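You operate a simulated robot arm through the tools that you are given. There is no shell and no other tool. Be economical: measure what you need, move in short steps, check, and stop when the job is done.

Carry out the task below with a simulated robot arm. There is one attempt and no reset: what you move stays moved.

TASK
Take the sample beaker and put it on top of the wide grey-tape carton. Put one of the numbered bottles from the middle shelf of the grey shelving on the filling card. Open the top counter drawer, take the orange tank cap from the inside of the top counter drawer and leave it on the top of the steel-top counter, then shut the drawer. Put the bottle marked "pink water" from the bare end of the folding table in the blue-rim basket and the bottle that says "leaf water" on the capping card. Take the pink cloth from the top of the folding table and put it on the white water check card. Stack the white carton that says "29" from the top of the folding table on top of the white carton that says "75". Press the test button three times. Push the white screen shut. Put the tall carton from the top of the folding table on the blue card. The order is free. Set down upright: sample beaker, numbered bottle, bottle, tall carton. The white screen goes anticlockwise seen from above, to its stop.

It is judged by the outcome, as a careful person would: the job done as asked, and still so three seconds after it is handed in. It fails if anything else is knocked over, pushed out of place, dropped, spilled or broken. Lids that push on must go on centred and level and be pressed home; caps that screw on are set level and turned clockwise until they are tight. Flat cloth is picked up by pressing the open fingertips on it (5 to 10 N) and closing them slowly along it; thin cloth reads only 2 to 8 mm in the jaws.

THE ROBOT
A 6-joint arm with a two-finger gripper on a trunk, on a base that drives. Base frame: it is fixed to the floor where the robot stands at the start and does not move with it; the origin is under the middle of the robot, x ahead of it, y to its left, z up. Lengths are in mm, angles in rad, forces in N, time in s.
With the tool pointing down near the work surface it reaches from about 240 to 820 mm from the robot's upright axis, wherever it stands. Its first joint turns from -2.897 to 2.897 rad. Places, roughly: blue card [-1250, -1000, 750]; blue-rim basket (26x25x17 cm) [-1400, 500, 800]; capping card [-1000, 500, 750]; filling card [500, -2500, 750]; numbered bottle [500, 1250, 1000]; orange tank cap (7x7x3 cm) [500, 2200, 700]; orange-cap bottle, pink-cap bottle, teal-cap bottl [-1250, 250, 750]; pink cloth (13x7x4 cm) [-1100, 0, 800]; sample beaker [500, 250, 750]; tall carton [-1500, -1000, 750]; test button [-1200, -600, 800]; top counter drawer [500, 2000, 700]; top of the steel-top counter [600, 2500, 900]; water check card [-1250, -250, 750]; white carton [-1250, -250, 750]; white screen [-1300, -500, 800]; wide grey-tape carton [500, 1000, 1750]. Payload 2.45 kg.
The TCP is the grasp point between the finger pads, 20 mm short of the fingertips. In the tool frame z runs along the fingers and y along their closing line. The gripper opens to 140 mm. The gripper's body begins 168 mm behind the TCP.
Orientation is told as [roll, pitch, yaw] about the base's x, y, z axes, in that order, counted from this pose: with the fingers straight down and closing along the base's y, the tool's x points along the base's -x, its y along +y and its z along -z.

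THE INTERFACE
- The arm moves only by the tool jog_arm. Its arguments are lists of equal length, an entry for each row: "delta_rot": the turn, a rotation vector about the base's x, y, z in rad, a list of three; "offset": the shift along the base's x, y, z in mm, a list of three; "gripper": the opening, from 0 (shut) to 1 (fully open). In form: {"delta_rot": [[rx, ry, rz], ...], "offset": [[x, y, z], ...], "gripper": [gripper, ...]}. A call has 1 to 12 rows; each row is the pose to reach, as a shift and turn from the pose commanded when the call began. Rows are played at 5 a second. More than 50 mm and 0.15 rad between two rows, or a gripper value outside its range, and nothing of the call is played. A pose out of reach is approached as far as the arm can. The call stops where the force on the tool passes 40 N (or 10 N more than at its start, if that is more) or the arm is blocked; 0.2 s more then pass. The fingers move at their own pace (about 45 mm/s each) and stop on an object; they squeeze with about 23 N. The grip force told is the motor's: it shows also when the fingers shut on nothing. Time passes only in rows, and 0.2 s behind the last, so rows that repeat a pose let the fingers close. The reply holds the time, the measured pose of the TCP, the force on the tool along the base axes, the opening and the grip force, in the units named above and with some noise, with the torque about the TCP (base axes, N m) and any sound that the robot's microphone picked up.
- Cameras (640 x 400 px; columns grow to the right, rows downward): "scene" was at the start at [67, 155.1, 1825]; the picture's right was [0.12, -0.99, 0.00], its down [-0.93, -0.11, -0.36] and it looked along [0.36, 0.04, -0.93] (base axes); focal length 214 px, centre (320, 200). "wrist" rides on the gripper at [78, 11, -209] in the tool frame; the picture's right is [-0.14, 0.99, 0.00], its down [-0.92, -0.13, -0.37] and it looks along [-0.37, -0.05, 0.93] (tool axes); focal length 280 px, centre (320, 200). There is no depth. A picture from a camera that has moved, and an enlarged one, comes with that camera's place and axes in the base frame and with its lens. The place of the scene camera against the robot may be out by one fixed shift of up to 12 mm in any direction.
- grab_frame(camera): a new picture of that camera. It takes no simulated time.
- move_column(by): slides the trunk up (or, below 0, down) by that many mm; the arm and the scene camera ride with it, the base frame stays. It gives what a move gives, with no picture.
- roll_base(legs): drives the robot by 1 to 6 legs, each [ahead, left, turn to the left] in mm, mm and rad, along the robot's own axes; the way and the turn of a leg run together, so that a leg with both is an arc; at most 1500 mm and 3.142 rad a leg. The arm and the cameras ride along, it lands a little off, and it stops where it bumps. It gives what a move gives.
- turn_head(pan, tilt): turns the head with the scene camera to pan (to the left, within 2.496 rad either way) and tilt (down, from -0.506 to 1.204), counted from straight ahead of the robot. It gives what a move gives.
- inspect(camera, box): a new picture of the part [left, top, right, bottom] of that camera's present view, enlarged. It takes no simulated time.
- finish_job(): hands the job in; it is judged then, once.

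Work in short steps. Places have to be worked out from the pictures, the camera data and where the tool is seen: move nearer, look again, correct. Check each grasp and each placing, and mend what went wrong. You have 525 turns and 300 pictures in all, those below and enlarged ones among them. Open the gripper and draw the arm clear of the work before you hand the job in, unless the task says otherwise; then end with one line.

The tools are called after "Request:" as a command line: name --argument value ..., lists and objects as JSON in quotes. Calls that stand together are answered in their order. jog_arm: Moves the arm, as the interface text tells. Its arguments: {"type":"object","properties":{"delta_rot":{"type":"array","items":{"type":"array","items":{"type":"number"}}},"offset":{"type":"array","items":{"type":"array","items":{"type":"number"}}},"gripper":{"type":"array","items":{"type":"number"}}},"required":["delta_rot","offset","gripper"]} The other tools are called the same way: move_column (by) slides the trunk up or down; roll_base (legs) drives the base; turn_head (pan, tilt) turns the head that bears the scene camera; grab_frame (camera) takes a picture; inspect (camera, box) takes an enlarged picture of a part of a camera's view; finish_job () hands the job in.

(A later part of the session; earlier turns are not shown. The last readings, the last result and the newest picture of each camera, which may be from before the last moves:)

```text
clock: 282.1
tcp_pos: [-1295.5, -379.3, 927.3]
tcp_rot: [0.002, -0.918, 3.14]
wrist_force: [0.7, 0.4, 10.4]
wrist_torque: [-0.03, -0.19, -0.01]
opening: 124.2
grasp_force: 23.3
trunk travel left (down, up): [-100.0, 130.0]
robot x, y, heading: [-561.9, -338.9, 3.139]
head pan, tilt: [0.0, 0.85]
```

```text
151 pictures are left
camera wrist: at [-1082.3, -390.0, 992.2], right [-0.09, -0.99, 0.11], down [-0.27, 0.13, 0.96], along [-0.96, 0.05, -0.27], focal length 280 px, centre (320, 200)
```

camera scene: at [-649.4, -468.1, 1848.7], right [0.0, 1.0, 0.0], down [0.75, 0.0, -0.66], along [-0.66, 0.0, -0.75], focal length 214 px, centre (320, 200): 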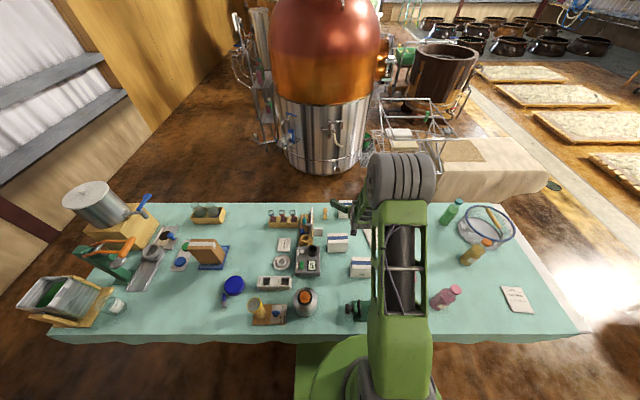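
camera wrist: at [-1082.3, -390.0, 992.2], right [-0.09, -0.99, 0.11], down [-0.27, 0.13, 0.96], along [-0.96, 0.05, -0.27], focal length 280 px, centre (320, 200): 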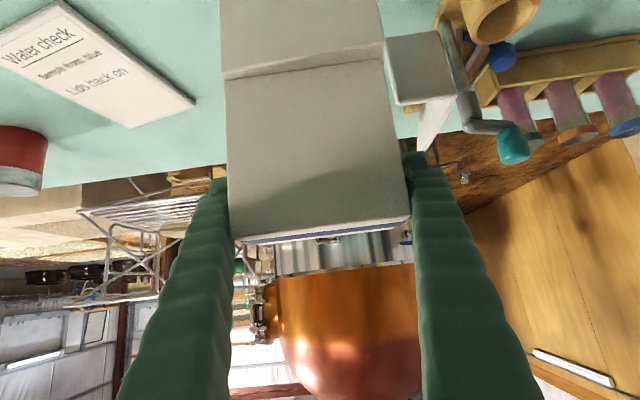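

Aligned within a few mm. Release and rise.

Request:
jog_arm --delta_rot '[[0, 0, 0], [0, 0, 0], [0, 0, 0], [0, 0, 0]]' --offset '[[0, 0, 0], [0, 0, 0], [0, 0, 0], [0, 0, 0]]' --gripper '[0.85, 0.92, 1, 1]'

Request:
jog_arm --delta_rot '[[0, 0, 0], [0, 0, 0], [0, 0, 0], [0, 0, 0], [0, 0, 0]]' --offset '[[0, 0, 15], [0, 0, 50], [0, 0, 95], [0, 0, 140], [0, 0, 180]]' --gripper '[1, 1, 1, 1, 1]'

Request:
grab_frame --camera "wrist"

```text
clock: 283.1
tcp_pos: [-1294.9, -379.4, 926.0]
tcp_rot: [0.0, -0.916, 3.137]
wrist_force: [0.3, -0.8, 0.3]
wrist_torque: [0.04, 0.01, -0.01]
opening: 139.9
grasp_force: 0.1
trunk travel left (down, up): [-100.0, 130.0]
robot x, y, heading: [-560.8, -334.1, 3.139]
head pan, tilt: [0.0, 0.85]
```

```text
clock: 284.3
tcp_pos: [-1292.1, -374.9, 1107.7]
tcp_rot: [0.002, -0.916, 3.141]
wrist_force: [0.1, 0.0, 0.1]
wrist_torque: [0.0, -0.01, 0.02]
opening: 140.0
grasp_force: 0.0
trunk travel left (down, up): [-100.0, 130.0]
robot x, y, heading: [-559.5, -337.8, 3.138]
head pan, tilt: [0.0, 0.85]
```

```text
150 pictures are left
camera wrist: at [-1079.4, -387.1, 1173.4], right [-0.09, -0.99, 0.11], down [-0.27, 0.13, 0.95], along [-0.96, 0.05, -0.28], focal length 280 px, centre (320, 200)
```

wrist: 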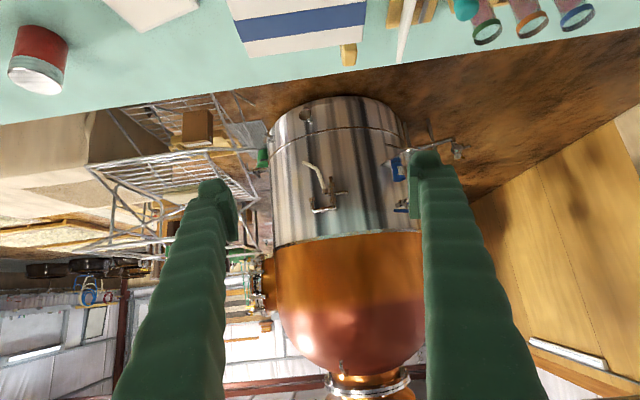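

29 stacked on 75. Next the cloth: back the base 60 and shift +y 200, then look.

Request:
roll_base --legs '[[-60, 0, 0], [0, -220, 0]]'

Request:
jog_arm --delta_rot '[[0, 0, 0.13], [0, 0, 0.26], [0, 0, 0.39], [0, 0, 0.52], [0, 0, 0.65], [0, 0, 0.78], [0, 0, 0.91], [0, 0, 1.04], [0, 0, 1.17], [0, 0, 1.3], [0, 0, 1.43], [0, 0, 1.55]]' --offset '[[15, 15, 0], [30, 30, 0], [45, 50, 0], [60, 70, 0], [75, 90, 0], [90, 110, 0], [105, 130, 0], [120, 150, 0], [135, 170, 0], [140, 190, 0], [140, 210, 0], [140, 230, 0]]' --gripper '[1, 1, 1, 1, 1, 1, 1, 1, 1, 1, 1, 1]'

Request:
turn_head --pan 0.0 --tilt 0.9

Request:
grab_frame --camera "scene"

Request:
grab_frame --camera "wrist"

```text
clock: 287.4
tcp_pos: [-1234.2, -159.8, 1106.2]
tcp_rot: [0.002, -0.915, -3.138]
wrist_force: [-0.8, -0.5, 0.1]
wrist_torque: [-0.04, 0.0, 0.01]
opening: 140.1
grasp_force: 0.2
trunk travel left (down, up): [-100.0, 130.0]
robot x, y, heading: [-499.9, -118.5, -3.136]
head pan, tilt: [0.0, 0.85]
```

```text
clock: 290.0
tcp_pos: [-1092.6, 70.0, 1106.3]
tcp_rot: [0.003, -0.916, -1.588]
wrist_force: [-0.5, 0.2, 1.3]
wrist_torque: [0.0, -0.02, 0.01]
opening: 140.3
grasp_force: 0.0
trunk travel left (down, up): [-100.0, 130.0]
robot x, y, heading: [-502.6, -115.1, -3.133]
head pan, tilt: [0.0, 0.85]
```

```text
clock: 290.6
tcp_pos: [-1092.8, 69.6, 1108.3]
tcp_rot: [0.002, -0.916, -1.59]
wrist_force: [0.6, -0.3, 0.3]
wrist_torque: [0.0, 0.0, 0.01]
opening: 139.8
grasp_force: 0.1
trunk travel left (down, up): [-100.0, 130.0]
robot x, y, heading: [-503.3, -116.4, -3.137]
head pan, tilt: [0.0, 0.901]
```

```text
149 pictures are left
camera scene: at [-586.4, -248.5, 1844.8], right [-0.01, 1.0, 0.0], down [0.78, 0.0, -0.62], along [-0.62, 0.0, -0.78], focal length 214 px, centre (320, 200)
```

scene: 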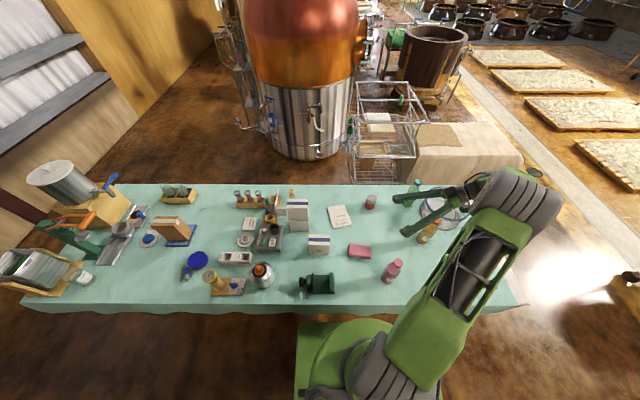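

```text
148 pictures are left
camera wrist: at [-1079.0, 282.5, 1172.7], right [0.99, -0.1, 0.11], down [-0.13, -0.27, 0.95], along [-0.07, -0.96, -0.28], focal length 280 px, centre (320, 200)
```

wrist: 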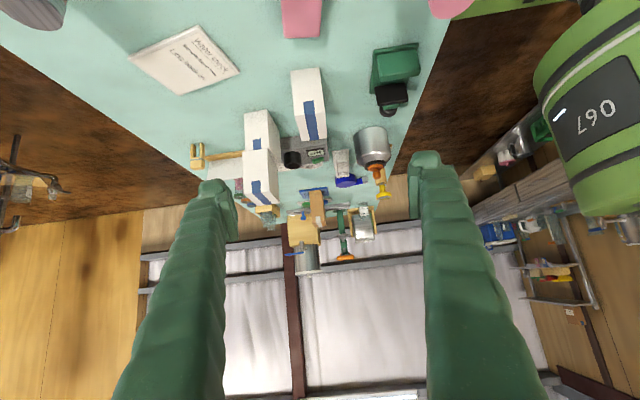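

Request:
inspect --camera "scene" --box '[280, 185, 440, 285]'

```text
4.00 times, centred on (360, 235) of scene
camera zoom: at [-586.4, -248.5, 1844.8], right [-0.01, 1.0, 0.0], down [0.78, 0.0, -0.62], along [-0.62, 0.0, -0.78], focal length 858 px, centre (160, 60)
```

zoom: 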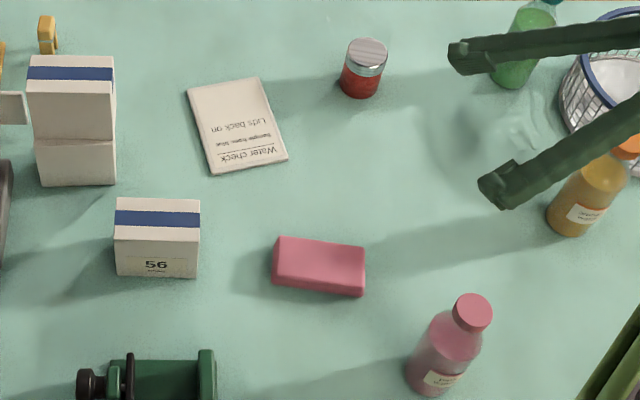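

Cloth centre ≈(−1095,−38), long axis nearly along y. Steepen and align the hand, descend to z≈900 above it and look.

Request:
jog_arm --delta_rot '[[0.07, 0, -0.02], [0.14, 0, -0.04], [0.21, 0, -0.06], [0.28, 0, -0.08], [0.34, 0, -0.09], [0.34, 0, -0.09], [0.34, 0, -0.09]]' --offset '[[0, -15, -30], [0, -30, -60], [0, -45, -90], [0, -60, -120], [0, -75, -155], [0, -90, -185], [0, -100, -205]]' --gripper '[1, 1, 1, 1, 1, 1, 1]'

Request:
grab_frame --camera "wrist"

```text
clock: 292.2
tcp_pos: [-1094.9, -29.9, 900.8]
tcp_rot: [-0.024, -0.577, -1.66]
wrist_force: [-0.3, -1.1, -0.2]
wrist_torque: [-0.02, -0.01, 0.0]
opening: 140.0
grasp_force: 0.2
trunk travel left (down, up): [-100.0, 130.0]
robot x, y, heading: [-507.1, -114.2, -3.136]
head pan, tilt: [0.0, 0.901]
```

```text
146 pictures are left
camera wrist: at [-1063.9, 147.3, 1033.7], right [0.97, -0.22, 0.06], down [-0.17, -0.56, 0.81], along [-0.15, -0.8, -0.58], focal length 280 px, centre (320, 200)
```

wrist: 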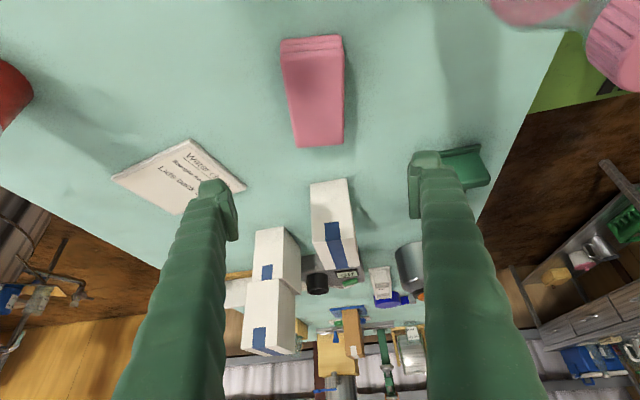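

Aligned. Descend to the cloth in steps.

Request:
jog_arm --delta_rot '[[0, 0, 0], [0, 0, 0], [0, 0, 0], [0, 0, 0], [0, 0, 0]]' --offset '[[0, -5, -40], [0, -8, -80], [0, -10, -110], [0, -10, -125], [0, -10, -132]]' --gripper '[1, 1, 1, 1, 1]'

Request:
grab_frame --camera "wrist"

```text
clock: 293.4
tcp_pos: [-1093.2, -39.3, 769.5]
tcp_rot: [-0.026, -0.578, -1.663]
wrist_force: [-1.1, 0.0, 0.5]
wrist_torque: [0.0, 0.0, 0.05]
opening: 139.9
grasp_force: 0.0
trunk travel left (down, up): [-100.0, 130.0]
robot x, y, heading: [-507.5, -116.9, -3.136]
head pan, tilt: [0.0, 0.901]
```

```text
145 pictures are left
camera wrist: at [-1062.3, 138.3, 901.9], right [0.97, -0.22, 0.05], down [-0.17, -0.56, 0.81], along [-0.15, -0.8, -0.58], focal length 280 px, centre (320, 200)
```

wrist: 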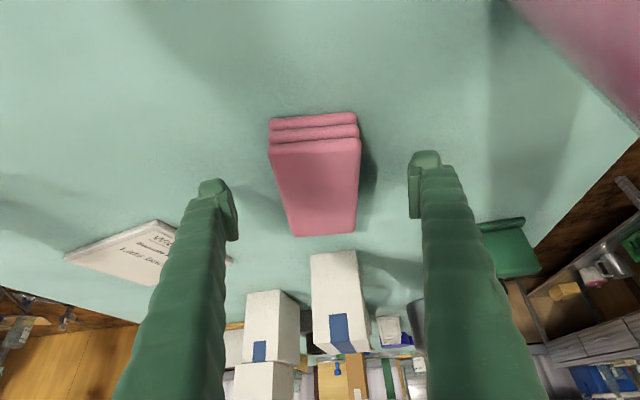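

The folded cloth is centred between the fingers. Lower 3 mm and close.

Request:
jog_arm --delta_rot '[[0, 0, 0], [0, 0, 0], [0, 0, 0], [0, 0, 0], [0, 0, 0], [0, 0, 0], [0, 0, 0]]' --offset '[[0, 0, -4], [0, 0, -4], [0, 0, -4], [0, 0, -4], [0, 0, -4], [0, 0, -4], [0, 0, -4]]' --gripper '[0.8, 0.65, 0.55, 0.45, 0.4, 0.35, 0.35]'

Request:
jog_arm --delta_rot '[[0, 0, 0], [0, 0, 0], [0, 0, 0], [0, 0, 0]]' --offset '[[0, 0, 10], [0, 0, 30], [0, 0, 55], [0, 0, 80]]' --gripper '[0.3, 0.3, 0.3, 0.3]'

Request:
grab_frame --camera "wrist"

```text
clock: 295.1
tcp_pos: [-1093.1, -40.1, 765.0]
tcp_rot: [-0.023, -0.576, -1.662]
wrist_force: [-0.5, 0.3, 0.4]
wrist_torque: [-0.01, 0.05, -0.02]
opening: 63.6
grasp_force: 23.0
trunk travel left (down, up): [-100.0, 130.0]
robot x, y, heading: [-499.3, -119.5, -3.135]
head pan, tilt: [0.0, 0.901]
```

```text
clock: 296.1
tcp_pos: [-1092.8, -38.6, 846.2]
tcp_rot: [-0.025, -0.577, -1.664]
wrist_force: [-0.2, -0.4, -0.2]
wrist_torque: [0.0, -0.01, -0.02]
opening: 63.3
grasp_force: 22.7
trunk travel left (down, up): [-100.0, 130.0]
robot x, y, heading: [-503.8, -112.9, -3.141]
head pan, tilt: [0.0, 0.901]
```

```text
144 pictures are left
camera wrist: at [-1061.6, 138.2, 979.0], right [0.97, -0.22, 0.06], down [-0.17, -0.56, 0.81], along [-0.15, -0.8, -0.58], focal length 280 px, centre (320, 200)
```

wrist: 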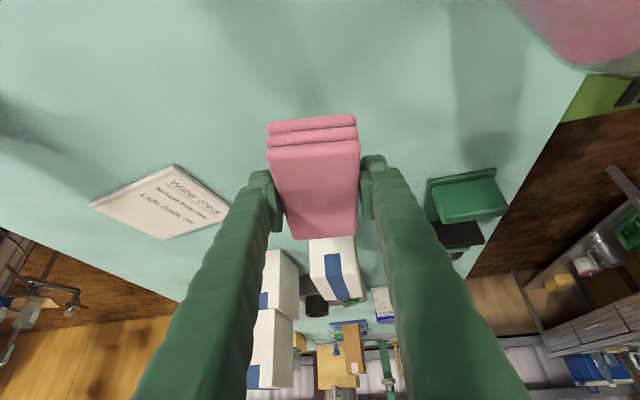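

Cloth held. The card is at ≈(−1338,−135) with its long side ~19° off x; rotate the hand −1.13 to align and carry it over.

Request:
jog_arm --delta_rot '[[0, 0, 0], [0, 0, -0.12], [0, 0, -0.24], [0, 0, -0.36], [0, 0, -0.48], [0, 0, -0.6], [0, 0, -0.72], [0, 0, -0.84], [0, 0, -0.96], [0, 0, -1.08], [0, 0, -1.13]]' --offset '[[0, 0, 40], [-20, -8, 70], [-45, -18, 80], [-72, -28, 80], [-100, -40, 80], [-128, -52, 80], [-156, -64, 80], [-184, -76, 80], [-210, -88, 80], [-235, -96, 80], [-245, -97, 80]]' --gripper '[0.3, 0.3, 0.3, 0.3, 0.3, 0.3, 0.3, 0.3, 0.3, 0.3, 0.3]'

Request:
grab_frame --camera "wrist"

Request:
inspect --camera "scene" --box '[280, 175, 440, 275]'

```text
clock: 298.4
tcp_pos: [-1340.9, -136.9, 926.5]
tcp_rot: [-0.024, -0.579, -2.794]
wrist_force: [0.5, -1.1, -0.2]
wrist_torque: [-0.01, 0.02, 0.0]
opening: 63.3
grasp_force: 23.1
trunk travel left (down, up): [-100.0, 130.0]
robot x, y, heading: [-501.3, -115.2, -3.141]
head pan, tilt: [0.0, 0.901]
```

```text
143 pictures are left
camera wrist: at [-1167.3, -90.3, 1059.5], right [0.22, -0.97, 0.06], down [-0.58, -0.08, 0.81], along [-0.79, -0.21, -0.58], focal length 280 px, centre (320, 200)
```

wrist: 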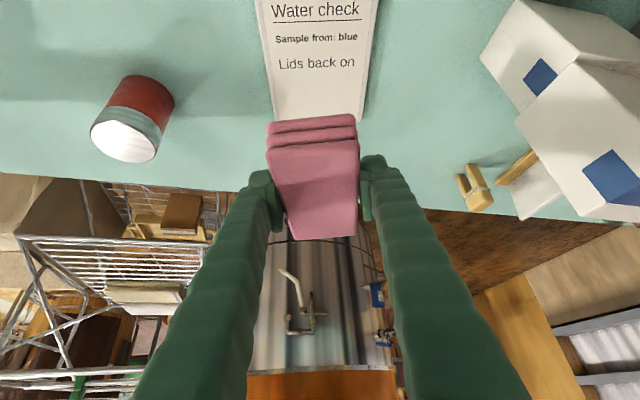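

```text
4.00 times, centred on (360, 225) of scene
camera zoom: at [-586.4, -248.8, 1844.8], right [-0.01, 1.0, 0.0], down [0.78, 0.0, -0.62], along [-0.62, 0.0, -0.78], focal length 858 px, centre (160, 100)
```

zoom: 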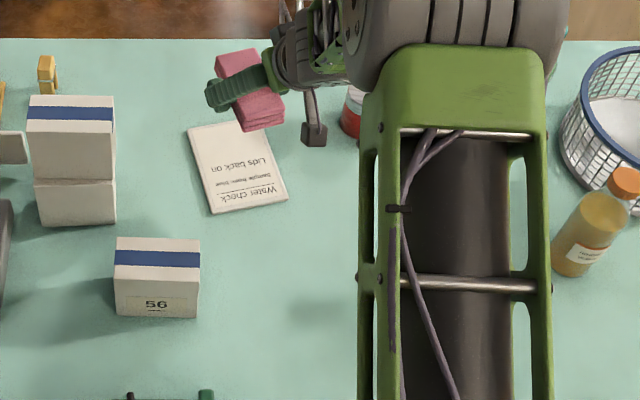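

Aligned over the card. Lower to contact.

Request:
jog_arm --delta_rot '[[0, 0, 0], [0, 0, 0], [0, 0, 0], [0, 0, 0], [0, 0, 0], [0, 0, 0]]' --offset '[[0, 0, -40], [0, 0, -80], [0, 0, -115], [0, 0, -138], [0, 0, -148], [0, 0, -153]]' --gripper '[0.3, 0.3, 0.3, 0.3, 0.3, 0.3]'

Request:
jog_arm --delta_rot '[[0, 0, 0], [0, 0, 0], [0, 0, 0]]' --offset '[[0, 0, -2], [0, 0, -4], [0, 0, -5]]' --gripper '[0.3, 0.3, 0.3]'

```text
clock: 299.9
tcp_pos: [-1339.4, -137.7, 774.3]
tcp_rot: [-0.025, -0.579, -2.792]
wrist_force: [1.2, 1.0, 3.3]
wrist_torque: [0.15, -0.16, 0.0]
opening: 63.2
grasp_force: 22.8
trunk travel left (down, up): [-100.0, 130.0]
robot x, y, heading: [-503.6, -115.7, -3.14]
head pan, tilt: [0.0, 0.901]
```

```text
clock: 300.9
tcp_pos: [-1345.1, -138.0, 774.8]
tcp_rot: [-0.026, -0.589, -2.79]
wrist_force: [-1.3, 0.4, 11.5]
wrist_torque: [0.26, -0.66, 0.0]
opening: 63.2
grasp_force: 23.1
trunk travel left (down, up): [-100.0, 130.0]
robot x, y, heading: [-499.7, -114.5, -3.131]
head pan, tilt: [0.0, 0.901]
stopped in row 3: the force on the tool passed its limit at 40 N (the readings are from after the stop); the commanded pose is now the measured one
```

Contact made. Open and rise straight up, then verify.

Request:
jog_arm --delta_rot '[[0, 0, 0], [0, 0, 0], [0, 0, 0], [0, 0, 0], [0, 0, 0], [0, 0, 0], [0, 0, 0], [0, 0, 0]]' --offset '[[0, 0, 1], [0, 0, 2], [0, 0, 2], [0, 0, 15], [0, 0, 50], [0, 0, 95], [0, 0, 140], [0, 0, 185]]' --gripper '[0.6, 0.75, 0.85, 0.9, 0.9, 0.9, 0.9, 0.9]'

Request:
grab_frame --camera "wrist"

```text
clock: 302.6
tcp_pos: [-1344.1, -137.8, 958.9]
tcp_rot: [-0.026, -0.584, -2.79]
wrist_force: [0.5, -0.8, -0.4]
wrist_torque: [-0.01, 0.02, 0.0]
opening: 126.0
grasp_force: 0.2
trunk travel left (down, up): [-100.0, 130.0]
robot x, y, heading: [-502.8, -120.1, -3.138]
head pan, tilt: [0.0, 0.901]
```

```text
141 pictures are left
camera wrist: at [-1170.2, -90.6, 1089.8], right [0.22, -0.97, 0.05], down [-0.57, -0.08, 0.82], along [-0.79, -0.21, -0.57], focal length 280 px, centre (320, 200)
```

wrist: 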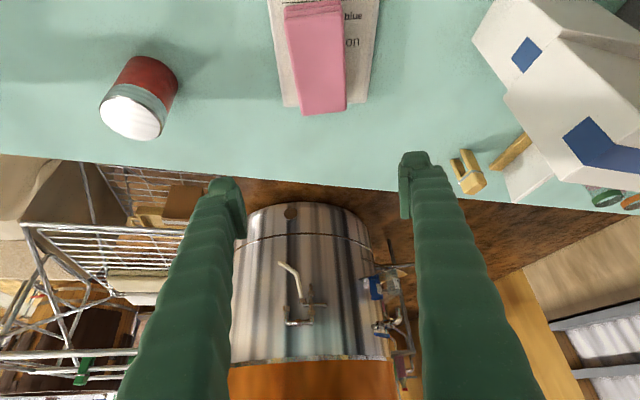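

Cloth is on the card. Now the bottles: raise the hand, shift the base +y 350 and read labels.

Request:
jog_arm --delta_rot '[[0, 0.08, 0], [0, 0.16, 0], [0, 0.24, -0.05], [0, 0.32, -0.1]]' --offset '[[20, 0, 40], [40, 0, 80], [60, 0, 120], [80, 0, 160]]' --gripper '[0.9, 0.9, 0.9, 0.9]'

Request:
roll_base --legs '[[0, -350, 0]]'

Request:
grab_frame --camera "scene"

```text
clock: 303.6
tcp_pos: [-1263.1, -135.1, 1119.6]
tcp_rot: [-0.174, -0.886, -2.791]
wrist_force: [-0.2, 0.8, 0.8]
wrist_torque: [-0.01, 0.01, -0.03]
opening: 126.1
grasp_force: 0.0
trunk travel left (down, up): [-100.0, 130.0]
robot x, y, heading: [-504.4, -114.3, -3.134]
head pan, tilt: [0.0, 0.901]
```

```text
clock: 307.3
tcp_pos: [-1266.7, 210.6, 1118.7]
tcp_rot: [-0.172, -0.885, -2.793]
wrist_force: [-0.4, 0.4, -0.9]
wrist_torque: [0.02, 0.01, 0.01]
opening: 126.2
grasp_force: 0.1
trunk travel left (down, up): [-100.0, 130.0]
robot x, y, heading: [-503.6, 229.5, -3.132]
head pan, tilt: [0.0, 0.901]
```

```text
140 pictures are left
camera scene: at [-588.2, 98.1, 1844.8], right [-0.01, 1.0, 0.0], down [0.78, 0.0, -0.62], along [-0.62, 0.0, -0.78], focal length 214 px, centre (320, 200)
```

scene: 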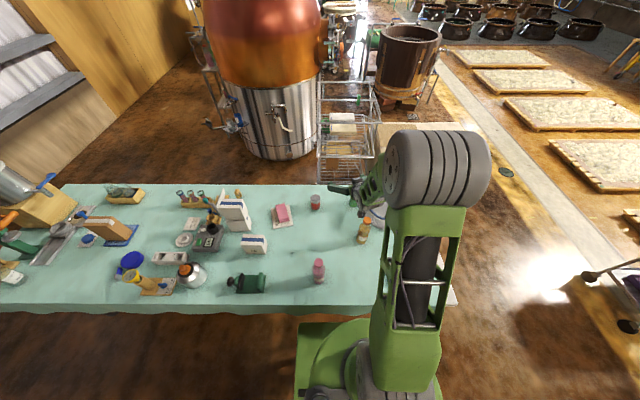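

The arm blocks the view; go further +y (another 400) so the items are on the camera's left.

Request:
inspect --camera "scene" --box '[296, 205, 392, 295]'

Request:
roll_base --legs '[[0, -400, 0]]'

Request:
turn_head --pan 0.2 --tilt 0.85

Request:
grab_frame --camera "scene"

```text
4.44 times, centred on (344, 250) of scene
camera zoom: at [-588.2, 98.1, 1844.8], right [-0.01, 1.0, 0.0], down [0.78, 0.0, -0.62], along [-0.62, 0.0, -0.78], focal length 953 px, centre (213, -22)
```

zoom: 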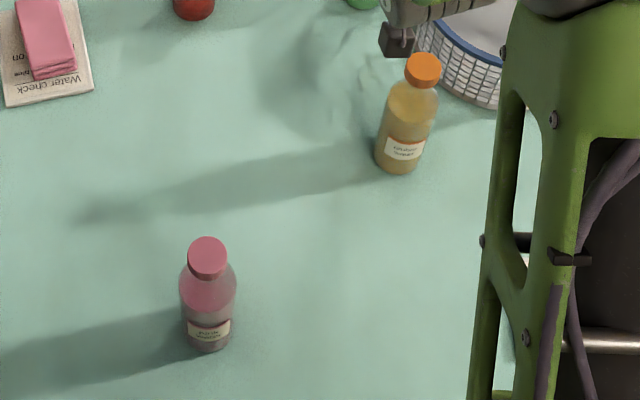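

```text
clock: 311.3
tcp_pos: [-1268.8, 613.5, 1116.9]
tcp_rot: [-0.172, -0.886, -2.793]
wrist_force: [-0.6, -0.1, 0.1]
wrist_torque: [-0.01, -0.02, 0.01]
opening: 126.2
grasp_force: 0.1
trunk travel left (down, up): [-100.0, 130.0]
robot x, y, heading: [-508.3, 630.9, -3.135]
head pan, tilt: [0.0, 0.901]
```

```text
clock: 312.1
tcp_pos: [-1268.5, 611.9, 1117.5]
tcp_rot: [-0.173, -0.885, -2.792]
wrist_force: [-1.0, -0.1, 0.8]
wrist_torque: [0.01, 0.01, 0.02]
opening: 126.0
grasp_force: 0.0
trunk travel left (down, up): [-100.0, 130.0]
robot x, y, heading: [-506.1, 629.6, -3.132]
head pan, tilt: [0.201, 0.85]
```

```text
138 pictures are left
camera scene: at [-591.6, 483.8, 1848.7], right [-0.2, 0.98, 0.0], down [0.74, 0.15, -0.66], along [-0.65, -0.13, -0.75], focal length 214 px, centre (320, 200)
```

scene: 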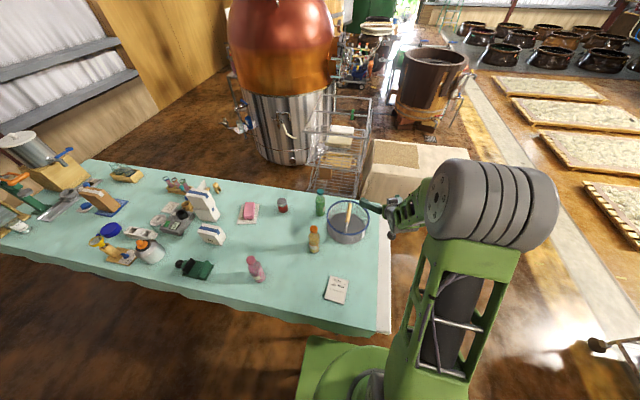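

Request:
inspect --camera "scene" --box '[290, 175, 390, 310]'

Request:
inspect --camera "scene" --box '[300, 185, 348, 260]'

Request:
inspect --camera "scene" --box '[236, 250, 284, 290]'

```text
2.96 times, centred on (340, 242) of scene
camera zoom: at [-591.6, 483.8, 1848.7], right [-0.2, 0.98, 0.0], down [0.74, 0.15, -0.66], along [-0.65, -0.13, -0.75], focal length 636 px, centre (261, 74)
```

zoom: 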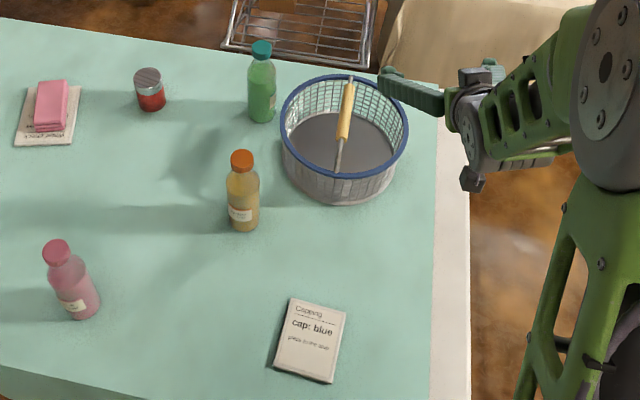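

```text
5.33 times, centred on (324, 222) of scene
camera zoom: at [-591.6, 483.8, 1848.7], right [-0.2, 0.98, 0.0], down [0.74, 0.15, -0.66], along [-0.65, -0.13, -0.75], focal length 1144 px, centre (299, 80)
```

zoom: 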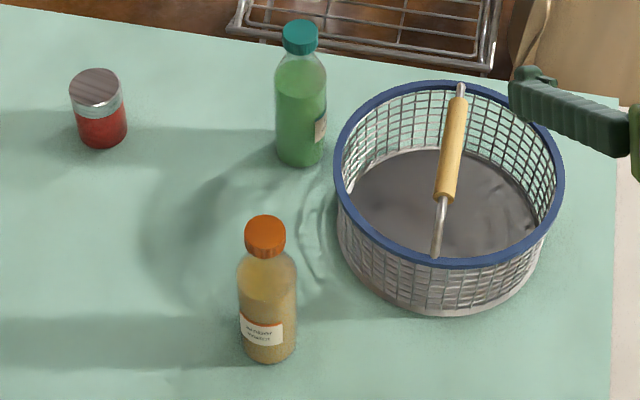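

```text
10.00 times, centred on (260, 270) of scene
camera zoom: at [-591.6, 483.8, 1848.7], right [-0.2, 0.98, 0.0], down [0.74, 0.15, -0.66], along [-0.65, -0.13, -0.75], focal length 2145 px, centre (920, -500)
```

zoom: 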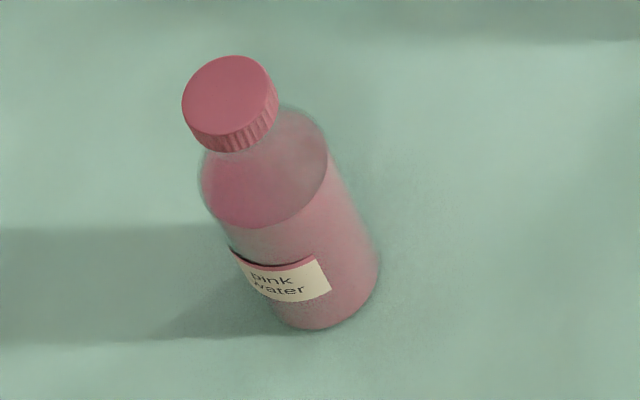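

Request:
inspect --camera "scene" --box '[306, 230, 322, 255]'

Request:
inspect --camera "scene" --box '[310, 192, 334, 207]'

```text
16.00 times, centred on (314, 242) of scene
camera zoom: at [-591.6, 483.8, 1848.7], right [-0.2, 0.98, 0.0], down [0.74, 0.15, -0.66], along [-0.65, -0.13, -0.75], focal length 3432 px, centre (416, -480)
```

zoom: 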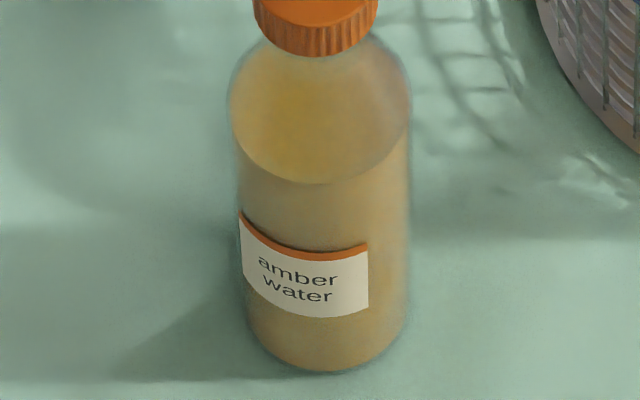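

```text
16.00 times, centred on (322, 200) of scene
camera zoom: at [-591.6, 483.8, 1848.7], right [-0.2, 0.98, 0.0], down [0.74, 0.15, -0.66], along [-0.65, -0.13, -0.75], focal length 3432 px, centre (288, 208)
```

zoom: 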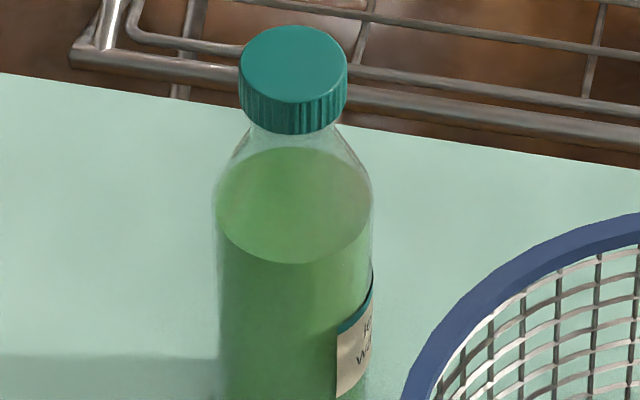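

Pink bottle = "pink water"; the green one = "leaf water". For the basket (with its bail along x) I'll grip the bottle with the hand pointing +y. Drive back to y≈280 and re-orient the hand.

Request:
roll_base --legs '[[0, 330, 0]]'

Request:
jog_arm --delta_rot '[[0, 0, -0.14], [0, 0, -0.28], [0, 0, -0.42], [0, 0, -0.56], [0, 0, -0.7], [0, 0, -0.84], [0, 0, -0.98], [0, 0, -1.12], [0, 0, -1.26], [0, 0, -1.4], [0, 0, -1.54], [0, 0, -1.68]]' --offset '[[20, -20, 0], [40, -40, 0], [60, -60, 0], [80, -80, 0], [100, -100, 0], [120, -120, 0], [140, -140, 0], [160, -160, 0], [180, -180, 0], [200, -200, 0], [220, -220, 0], [240, -240, 0]]' --gripper '[0.9, 0.9, 0.9, 0.9, 0.9, 0.9, 0.9, 0.9, 0.9, 0.9, 0.9, 0.9]'

Request:
jog_arm --delta_rot '[[0, 0.05, -0.02], [0, 0.11, -0.02]]' --offset '[[30, 0, -10], [60, 0, -30]]' --gripper '[0.8, 0.8]'

Request:
grab_frame --camera "wrist"

```text
clock: 315.5
tcp_pos: [-1265.6, 284.7, 1118.5]
tcp_rot: [-0.173, -0.885, -2.788]
wrist_force: [0.1, 0.2, -0.3]
wrist_torque: [0.0, 0.03, -0.02]
opening: 126.1
grasp_force: 0.1
trunk travel left (down, up): [-100.0, 130.0]
robot x, y, heading: [-502.2, 306.5, -3.135]
head pan, tilt: [0.201, 0.85]
```

```text
clock: 318.1
tcp_pos: [-1023.3, 45.4, 1118.6]
tcp_rot: [-0.173, -0.885, 1.814]
wrist_force: [0.3, 0.0, 0.2]
wrist_torque: [0.02, -0.01, 0.01]
opening: 126.0
grasp_force: 0.1
trunk travel left (down, up): [-100.0, 130.0]
robot x, y, heading: [-505.0, 307.1, -3.134]
head pan, tilt: [0.201, 0.85]
```

```text
clock: 318.7
tcp_pos: [-962.1, 44.0, 1087.8]
tcp_rot: [0.003, -0.903, 1.656]
wrist_force: [0.3, -0.3, 0.8]
wrist_torque: [0.03, 0.02, 0.05]
opening: 112.1
grasp_force: 0.1
trunk travel left (down, up): [-100.0, 130.0]
robot x, y, heading: [-503.4, 307.8, -3.133]
head pan, tilt: [0.201, 0.85]
```

```text
132 pictures are left
camera wrist: at [-955.3, -167.7, 1157.4], right [-0.99, 0.0, 0.11], down [0.1, 0.29, 0.95], along [-0.03, 0.96, -0.29], focal length 280 px, centre (320, 200)
```

wrist: 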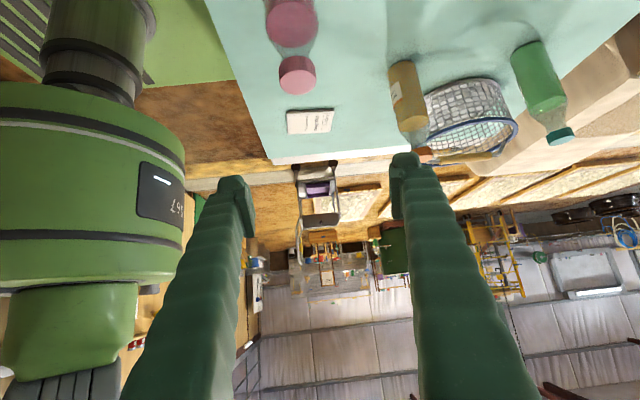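

Forward +y orientation works and the pink bottle is straight ahead at (−941,93). Descend in front of it to grip height.

Request:
jog_arm --delta_rot '[[0, 0, -0.04], [0, 0, -0.08], [0, 0, -0.08], [0, 0, -0.08], [0, 0, -0.08], [0, 0, -0.08], [0, 0, -0.08]]' --offset '[[8, -20, -35], [16, -40, -70], [20, -48, -110], [20, -48, -150], [20, -48, -190], [20, -48, -225], [20, -48, -250]]' --gripper '[0.72, 0.72, 0.72, 0.72, 0.72, 0.72, 0.72]'

Request:
grab_frame --camera "wrist"

```text
clock: 320.3
tcp_pos: [-947.4, -3.2, 838.1]
tcp_rot: [0.003, -0.9, 1.577]
wrist_force: [-0.2, -0.3, 0.1]
wrist_torque: [0.03, -0.03, 0.04]
opening: 100.9
grasp_force: 0.0
trunk travel left (down, up): [-100.0, 130.0]
robot x, y, heading: [-505.7, 313.5, -3.131]
head pan, tilt: [0.201, 0.85]
```

```text
131 pictures are left
camera wrist: at [-957.4, -216.4, 906.0], right [-0.99, 0.08, 0.11], down [0.13, 0.28, 0.95], along [0.04, 0.96, -0.29], focal length 280 px, centre (320, 200)
```

wrist: 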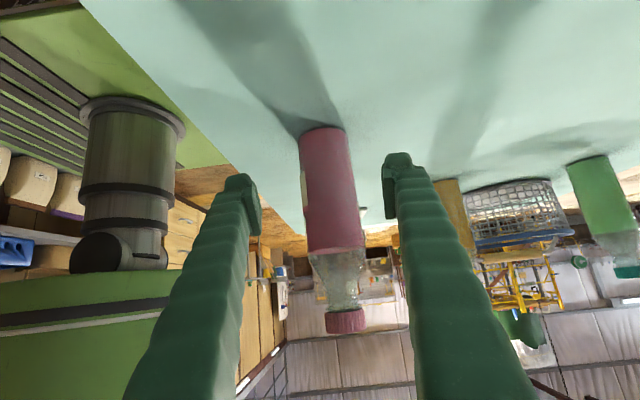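

Shift −6 x and advance +70 toward the bottle, then check.

Request:
jog_arm --delta_rot '[[0, 0, 0], [0, 0, 0], [0, 0, 0]]' --offset '[[-6, 20, -2], [-6, 45, -4], [-6, 70, -4]]' --gripper '[0.72, 0.72, 0.72]'

Request:
grab_frame --camera "wrist"

```text
clock: 321.1
tcp_pos: [-950.8, 68.7, 833.0]
tcp_rot: [0.004, -0.903, 1.58]
wrist_force: [0.2, 1.9, 0.6]
wrist_torque: [-0.02, 0.01, 0.01]
opening: 100.7
grasp_force: 0.1
trunk travel left (down, up): [-100.0, 130.0]
robot x, y, heading: [-504.9, 308.5, -3.129]
head pan, tilt: [0.201, 0.85]
```

```text
130 pictures are left
camera wrist: at [-961.4, -144.1, 900.9], right [-0.99, 0.08, 0.11], down [0.13, 0.28, 0.95], along [0.04, 0.96, -0.29], focal length 280 px, centre (320, 200)
```

wrist: 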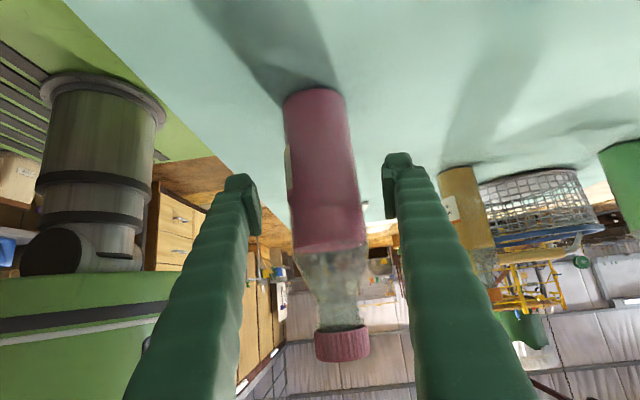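

Advance 29 more and close.

Request:
jog_arm --delta_rot '[[0, 0, 0], [0, 0, 0], [0, 0, 0], [0, 0, 0], [0, 0, 0], [0, 0, 0], [0, 0, 0]]' --offset '[[-1, 15, 0], [-2, 29, 0], [-2, 29, 0], [-2, 29, 0], [-2, 29, 0], [-2, 29, 0], [-2, 29, 0]]' --gripper '[0.72, 0.72, 0.6, 0.5, 0.4, 0.35, 0.35]'

Request:
jog_arm --delta_rot '[[0, 0, 0], [0, 0, 0], [0, 0, 0], [0, 0, 0], [0, 0, 0], [0, 0, 0], [0, 0, 0], [0, 0, 0]]' --offset '[[0, 0, 5], [0, 0, 20], [0, 0, 50], [0, 0, 90], [0, 0, 135], [0, 0, 175], [0, 0, 205], [0, 0, 220]]' --gripper '[0.3, 0.3, 0.3, 0.3, 0.3, 0.3, 0.3, 0.3]'

Request:
grab_frame --camera "wrist"

```text
clock: 322.7
tcp_pos: [-953.2, 94.4, 834.3]
tcp_rot: [0.002, -0.906, 1.579]
wrist_force: [-2.3, 0.5, 4.7]
wrist_torque: [-0.02, 0.0, -0.02]
opening: 58.4
grasp_force: 23.6
trunk travel left (down, up): [-100.0, 130.0]
robot x, y, heading: [-503.4, 303.8, -3.133]
head pan, tilt: [0.201, 0.85]
```

```text
clock: 324.5
tcp_pos: [-955.5, 94.8, 1056.1]
tcp_rot: [0.002, -0.902, 1.581]
wrist_force: [0.3, -0.3, -5.4]
wrist_torque: [0.11, 0.01, -0.02]
opening: 58.3
grasp_force: 23.1
trunk travel left (down, up): [-100.0, 130.0]
robot x, y, heading: [-501.1, 309.6, -3.134]
head pan, tilt: [0.201, 0.85]
```

```text
129 pictures are left
camera wrist: at [-964.5, -118.5, 1123.6], right [-0.99, 0.08, 0.11], down [0.13, 0.28, 0.95], along [0.04, 0.96, -0.29], focal length 280 px, centre (320, 200)
```

wrist: 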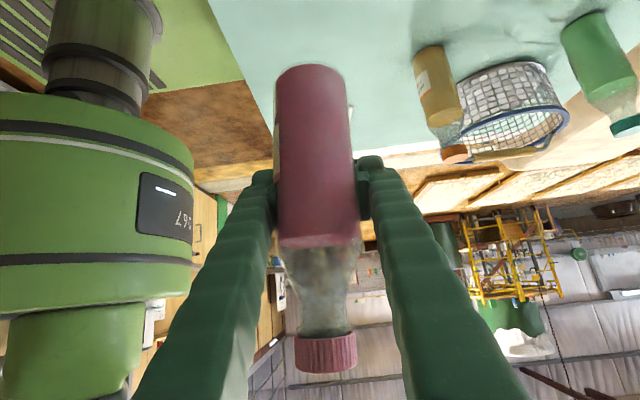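

Pink bottle held. Raise a bit, then move base ahead 55 and +y 150 (open corridor), keeping the hand high.

Request:
jog_arm --delta_rot '[[0, 0, 0], [0, 0, 0]]' --offset '[[0, 0, 30], [0, 0, 60]]' --gripper '[0.3, 0.3]'

Request:
roll_base --legs '[[0, -150, 0], [55, 0, 0]]'

Request:
turn_head --pan 0.0 --tilt 0.85

Request:
grab_frame --camera "scene"

```text
clock: 325.1
tcp_pos: [-955.3, 95.7, 1117.6]
tcp_rot: [-0.002, -0.902, 1.579]
wrist_force: [0.2, 0.8, -5.8]
wrist_torque: [0.04, 0.04, 0.02]
opening: 58.3
grasp_force: 23.1
trunk travel left (down, up): [-100.0, 130.0]
robot x, y, heading: [-507.3, 310.2, -3.134]
head pan, tilt: [0.201, 0.85]
```

```text
clock: 327.6
tcp_pos: [-1015.3, 243.6, 1115.5]
tcp_rot: [-0.002, -0.905, 1.581]
wrist_force: [-0.6, -0.2, -6.0]
wrist_torque: [0.09, -0.01, -0.01]
opening: 57.9
grasp_force: 22.8
trunk travel left (down, up): [-100.0, 130.0]
robot x, y, heading: [-563.1, 457.5, -3.131]
head pan, tilt: [0.201, 0.85]
```

```text
clock: 328.3
tcp_pos: [-1013.4, 244.2, 1115.3]
tcp_rot: [0.001, -0.903, 1.58]
wrist_force: [0.3, -0.8, -5.2]
wrist_torque: [0.11, -0.02, 0.03]
opening: 57.9
grasp_force: 23.7
trunk travel left (down, up): [-100.0, 130.0]
robot x, y, heading: [-567.2, 459.5, -3.132]
head pan, tilt: [0.0, 0.85]
```

```text
128 pictures are left
camera scene: at [-649.0, 323.6, 1848.6], right [-0.01, 1.0, 0.0], down [0.75, 0.01, -0.66], along [-0.66, -0.01, -0.75], focal length 214 px, centre (320, 200)
```

scene: 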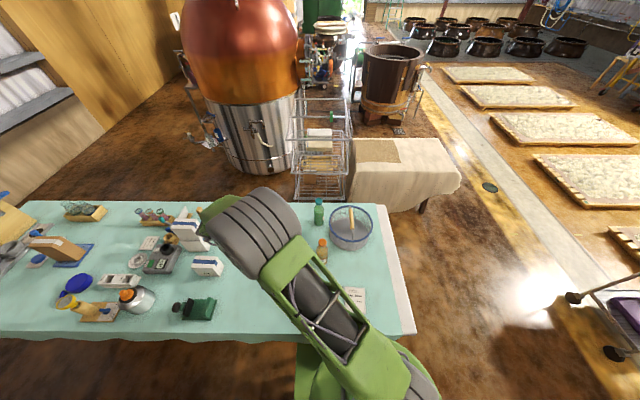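

Request:
inspect --camera "scene" --box '[300, 190, 396, 250]'

```text
6.67 times, centred on (348, 220) of scene
camera zoom: at [-649.0, 323.6, 1848.6], right [-0.01, 1.0, 0.0], down [0.75, 0.01, -0.66], along [-0.66, -0.01, -0.75], focal length 1430 px, centre (133, 67)
```

zoom: 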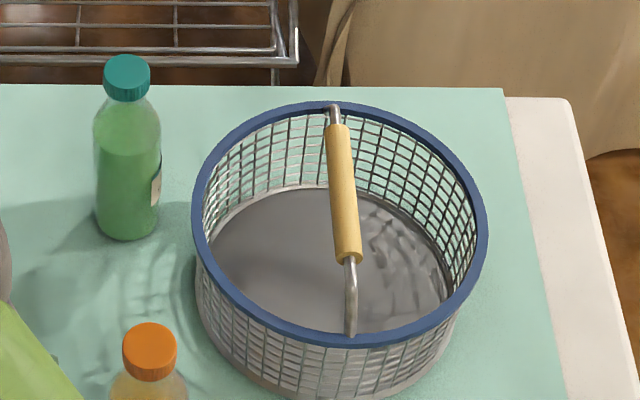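

Basket rim centre ≈(−1358,486), radius ~125, bail along x; left half target ≈(−1358,432). Carry the bottle there at height.

Request:
jog_arm --delta_rot '[[0, 0, 0], [0, 0, 0], [0, 0, 0], [0, 0, 0], [0, 0, 0], [0, 0, 0], [0, 0, 0], [0, 0, 0], [0, 0, 0]]' --offset '[[-38, 15, 0], [-78, 33, 0], [-118, 53, 0], [-158, 75, 0], [-198, 97, 0], [-238, 120, 0], [-278, 145, 0], [-315, 168, -10], [-345, 188, -20]]' --gripper '[0.3, 0.3, 0.3, 0.3, 0.3, 0.3, 0.3, 0.3, 0.3]'

Request:
grab_frame --camera "wrist"

Request:
inspect --camera "scene" --box '[280, 170, 400, 250]'

```text
clock: 330.3
tcp_pos: [-1360.1, 436.5, 1095.6]
tcp_rot: [-0.001, -0.903, 1.582]
wrist_force: [-0.8, 0.0, -5.5]
wrist_torque: [0.06, -0.02, -0.05]
opening: 57.8
grasp_force: 23.0
trunk travel left (down, up): [-100.0, 130.0]
robot x, y, heading: [-564.3, 457.5, -3.136]
head pan, tilt: [0.0, 0.85]
```

```text
126 pictures are left
camera wrist: at [-1370.2, 223.1, 1163.9], right [-0.99, 0.08, 0.11], down [0.12, 0.28, 0.95], along [0.04, 0.96, -0.29], focal length 280 px, centre (320, 200)
```

wrist: 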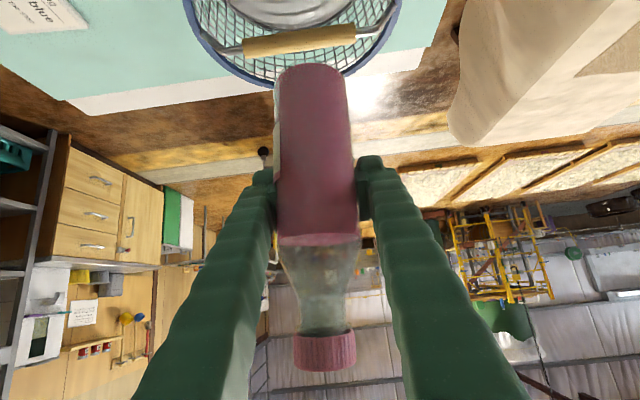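

```text
5.00 times, centred on (340, 210) of scene
camera zoom: at [-650.2, 324.2, 1848.5], right [-0.01, 1.0, 0.0], down [0.75, 0.01, -0.66], along [-0.66, -0.01, -0.75], focal length 1072 px, centre (220, 150)
```

zoom: 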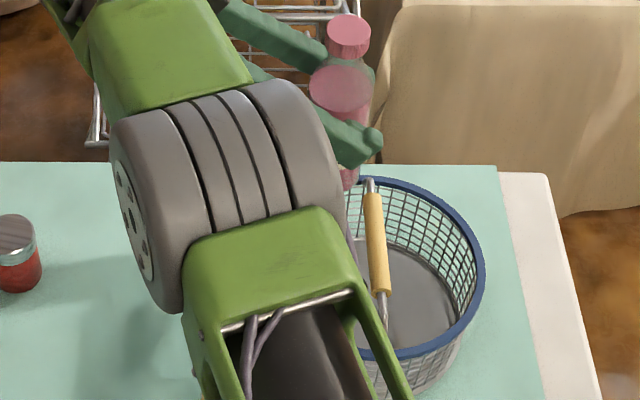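

Bail at y≈482. Use x −1353, y 428 and lower until the bottle's base is just above the rim.

Request:
jog_arm --delta_rot '[[0, 0, 0], [0, 0, 0], [0, 0, 0], [0, 0, 0]]' --offset '[[3, -4, -35], [7, -8, -70], [7, -8, -105], [7, -8, -130]]' --gripper '[0.3, 0.3, 0.3, 0.3]'

Request:
grab_frame --camera "wrist"

```text
clock: 331.3
tcp_pos: [-1350.3, 423.5, 965.4]
tcp_rot: [0.001, -0.903, 1.579]
wrist_force: [-0.5, 0.8, -6.1]
wrist_torque: [0.05, -0.03, -0.04]
opening: 57.5
grasp_force: 22.5
trunk travel left (down, up): [-100.0, 130.0]
robot x, y, heading: [-562.4, 453.5, -3.134]
head pan, tilt: [0.0, 0.85]
```

```text
124 pictures are left
camera wrist: at [-1360.4, 211.2, 1033.8], right [-0.99, 0.08, 0.11], down [0.13, 0.28, 0.95], along [0.04, 0.96, -0.29], focal length 280 px, centre (320, 200)
```

wrist: 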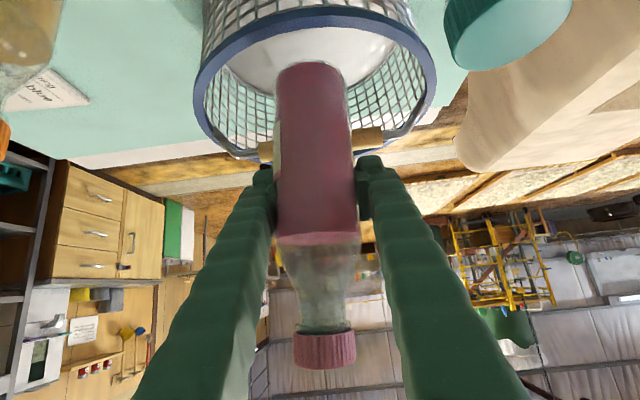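

The leaf bottle's cap is close on the hand's −x side; shift +18 x for clearance and continue down to z≈890.

Request:
jog_arm --delta_rot '[[0, 0, 0], [0, 0, 0], [0, 0, 0], [0, 0, 0], [0, 0, 0]]' --offset '[[9, 2, 0], [18, 4, 0], [18, 4, -25], [18, 4, -50], [18, 4, -75]]' --gripper '[0.3, 0.3, 0.3, 0.3, 0.3]'

Request:
grab_frame --camera "wrist"

Request:
inspect --camera "scene" --box '[280, 170, 400, 250]'

```text
clock: 332.5
tcp_pos: [-1335.1, 428.0, 890.5]
tcp_rot: [0.003, -0.904, 1.58]
wrist_force: [0.6, -0.4, -4.7]
wrist_torque: [0.04, 0.04, -0.03]
opening: 57.1
grasp_force: 22.8
trunk travel left (down, up): [-100.0, 130.0]
robot x, y, heading: [-563.6, 459.5, -3.135]
head pan, tilt: [0.0, 0.85]
```

```text
123 pictures are left
camera wrist: at [-1343.3, 215.3, 958.6], right [-0.99, 0.08, 0.11], down [0.13, 0.28, 0.95], along [0.04, 0.96, -0.29], focal length 280 px, centre (320, 200)
```

wrist: 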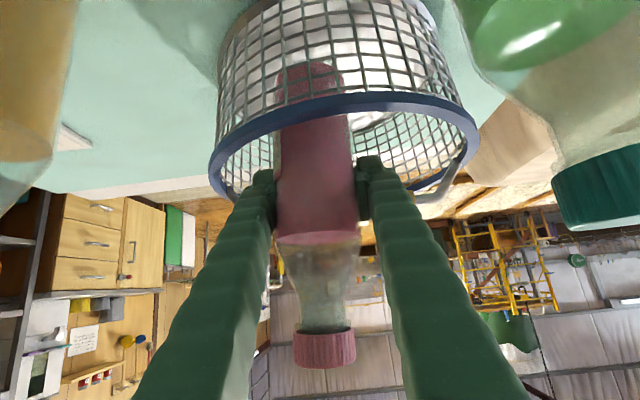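

```text
5.00 times, centred on (340, 210) of scene
camera zoom: at [-649.3, 323.7, 1848.6], right [-0.01, 1.0, 0.0], down [0.75, 0.01, -0.66], along [-0.66, -0.01, -0.75], focal length 1072 px, centre (220, 150)
```

zoom: 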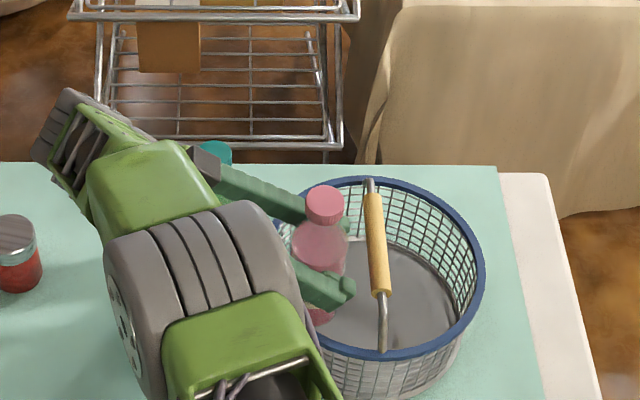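

Bottle is inside the left half, clear of the bail. Continue down gently.

Request:
jog_arm --delta_rot '[[0, 0, 0], [0, 0, 0], [0, 0, 0], [0, 0, 0], [0, 0, 0]]' --offset '[[0, 0, -10], [0, 0, -18], [0, 0, -26], [0, 0, -31], [0, 0, -34]]' --gripper '[0.3, 0.3, 0.3, 0.3, 0.3]'

Request:
jog_arm --delta_rot '[[0, 0, 0], [0, 0, 0], [0, 0, 0]]' --offset '[[0, 0, -2], [0, 0, -4], [0, 0, -6]]' --gripper '[0.3, 0.3, 0.3]'

Request:
grab_frame --camera "wrist"

```text
clock: 333.7
tcp_pos: [-1334.5, 429.5, 856.6]
tcp_rot: [0.001, -0.905, 1.579]
wrist_force: [-0.9, 0.5, -3.3]
wrist_torque: [-0.04, -0.12, 0.0]
opening: 57.0
grasp_force: 23.2
trunk travel left (down, up): [-100.0, 130.0]
robot x, y, heading: [-565.5, 451.9, -3.134]
head pan, tilt: [0.0, 0.85]
```

```text
clock: 334.5
tcp_pos: [-1333.2, 428.9, 850.8]
tcp_rot: [0.001, -0.903, 1.582]
wrist_force: [-2.4, 3.2, 3.7]
wrist_torque: [-0.29, -0.51, 0.04]
opening: 56.8
grasp_force: 23.0
trunk travel left (down, up): [-100.0, 130.0]
robot x, y, heading: [-559.0, 457.9, -3.137]
head pan, tilt: [0.0, 0.85]
```

```text
121 pictures are left
camera wrist: at [-1342.9, 216.6, 919.1], right [-0.99, 0.08, 0.11], down [0.12, 0.28, 0.95], along [0.04, 0.96, -0.29], focal length 280 px, centre (320, 200)
```

wrist: 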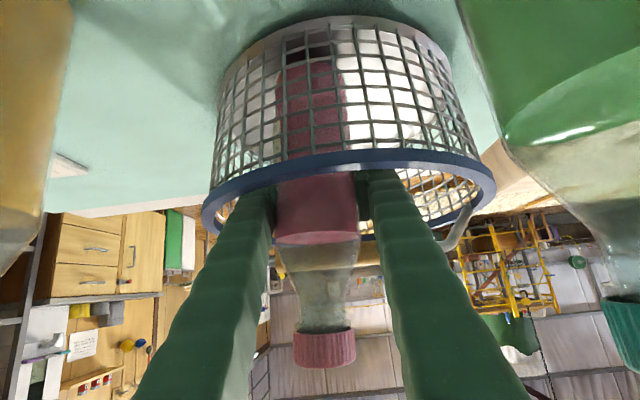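

Request:
jog_arm --delta_rot '[[0, 0, 0], [0, 0, 0], [0, 0, 0]]' --offset '[[0, 0, -1], [0, 0, -2], [0, 0, -3]]' --gripper '[0.3, 0.3, 0.3]'

```text
clock: 335.3
tcp_pos: [-1333.0, 429.2, 849.0]
tcp_rot: [0.0, -0.904, 1.58]
wrist_force: [-2.5, 4.2, 6.4]
wrist_torque: [-0.33, -0.53, 0.1]
opening: 56.7
grasp_force: 23.3
trunk travel left (down, up): [-100.0, 130.0]
robot x, y, heading: [-562.0, 456.7, -3.134]
head pan, tilt: [0.0, 0.85]
```

Request:
jog_arm --delta_rot '[[0, 0, 0], [0, 0, 0], [0, 0, 0]]' --offset '[[0, 0, -1.5], [0, 0, -3], [0, 0, -4]]' --gripper '[0.3, 0.3, 0.3]'

```text
clock: 336.1
tcp_pos: [-1333.4, 429.9, 848.4]
tcp_rot: [0.009, -0.902, 1.576]
wrist_force: [-3.7, 5.4, 34.8]
wrist_torque: [-1.18, -1.67, 0.28]
opening: 56.9
grasp_force: 23.0
trunk travel left (down, up): [-100.0, 130.0]
robot x, y, heading: [-562.2, 456.2, -3.131]
head pan, tilt: [0.0, 0.85]
```

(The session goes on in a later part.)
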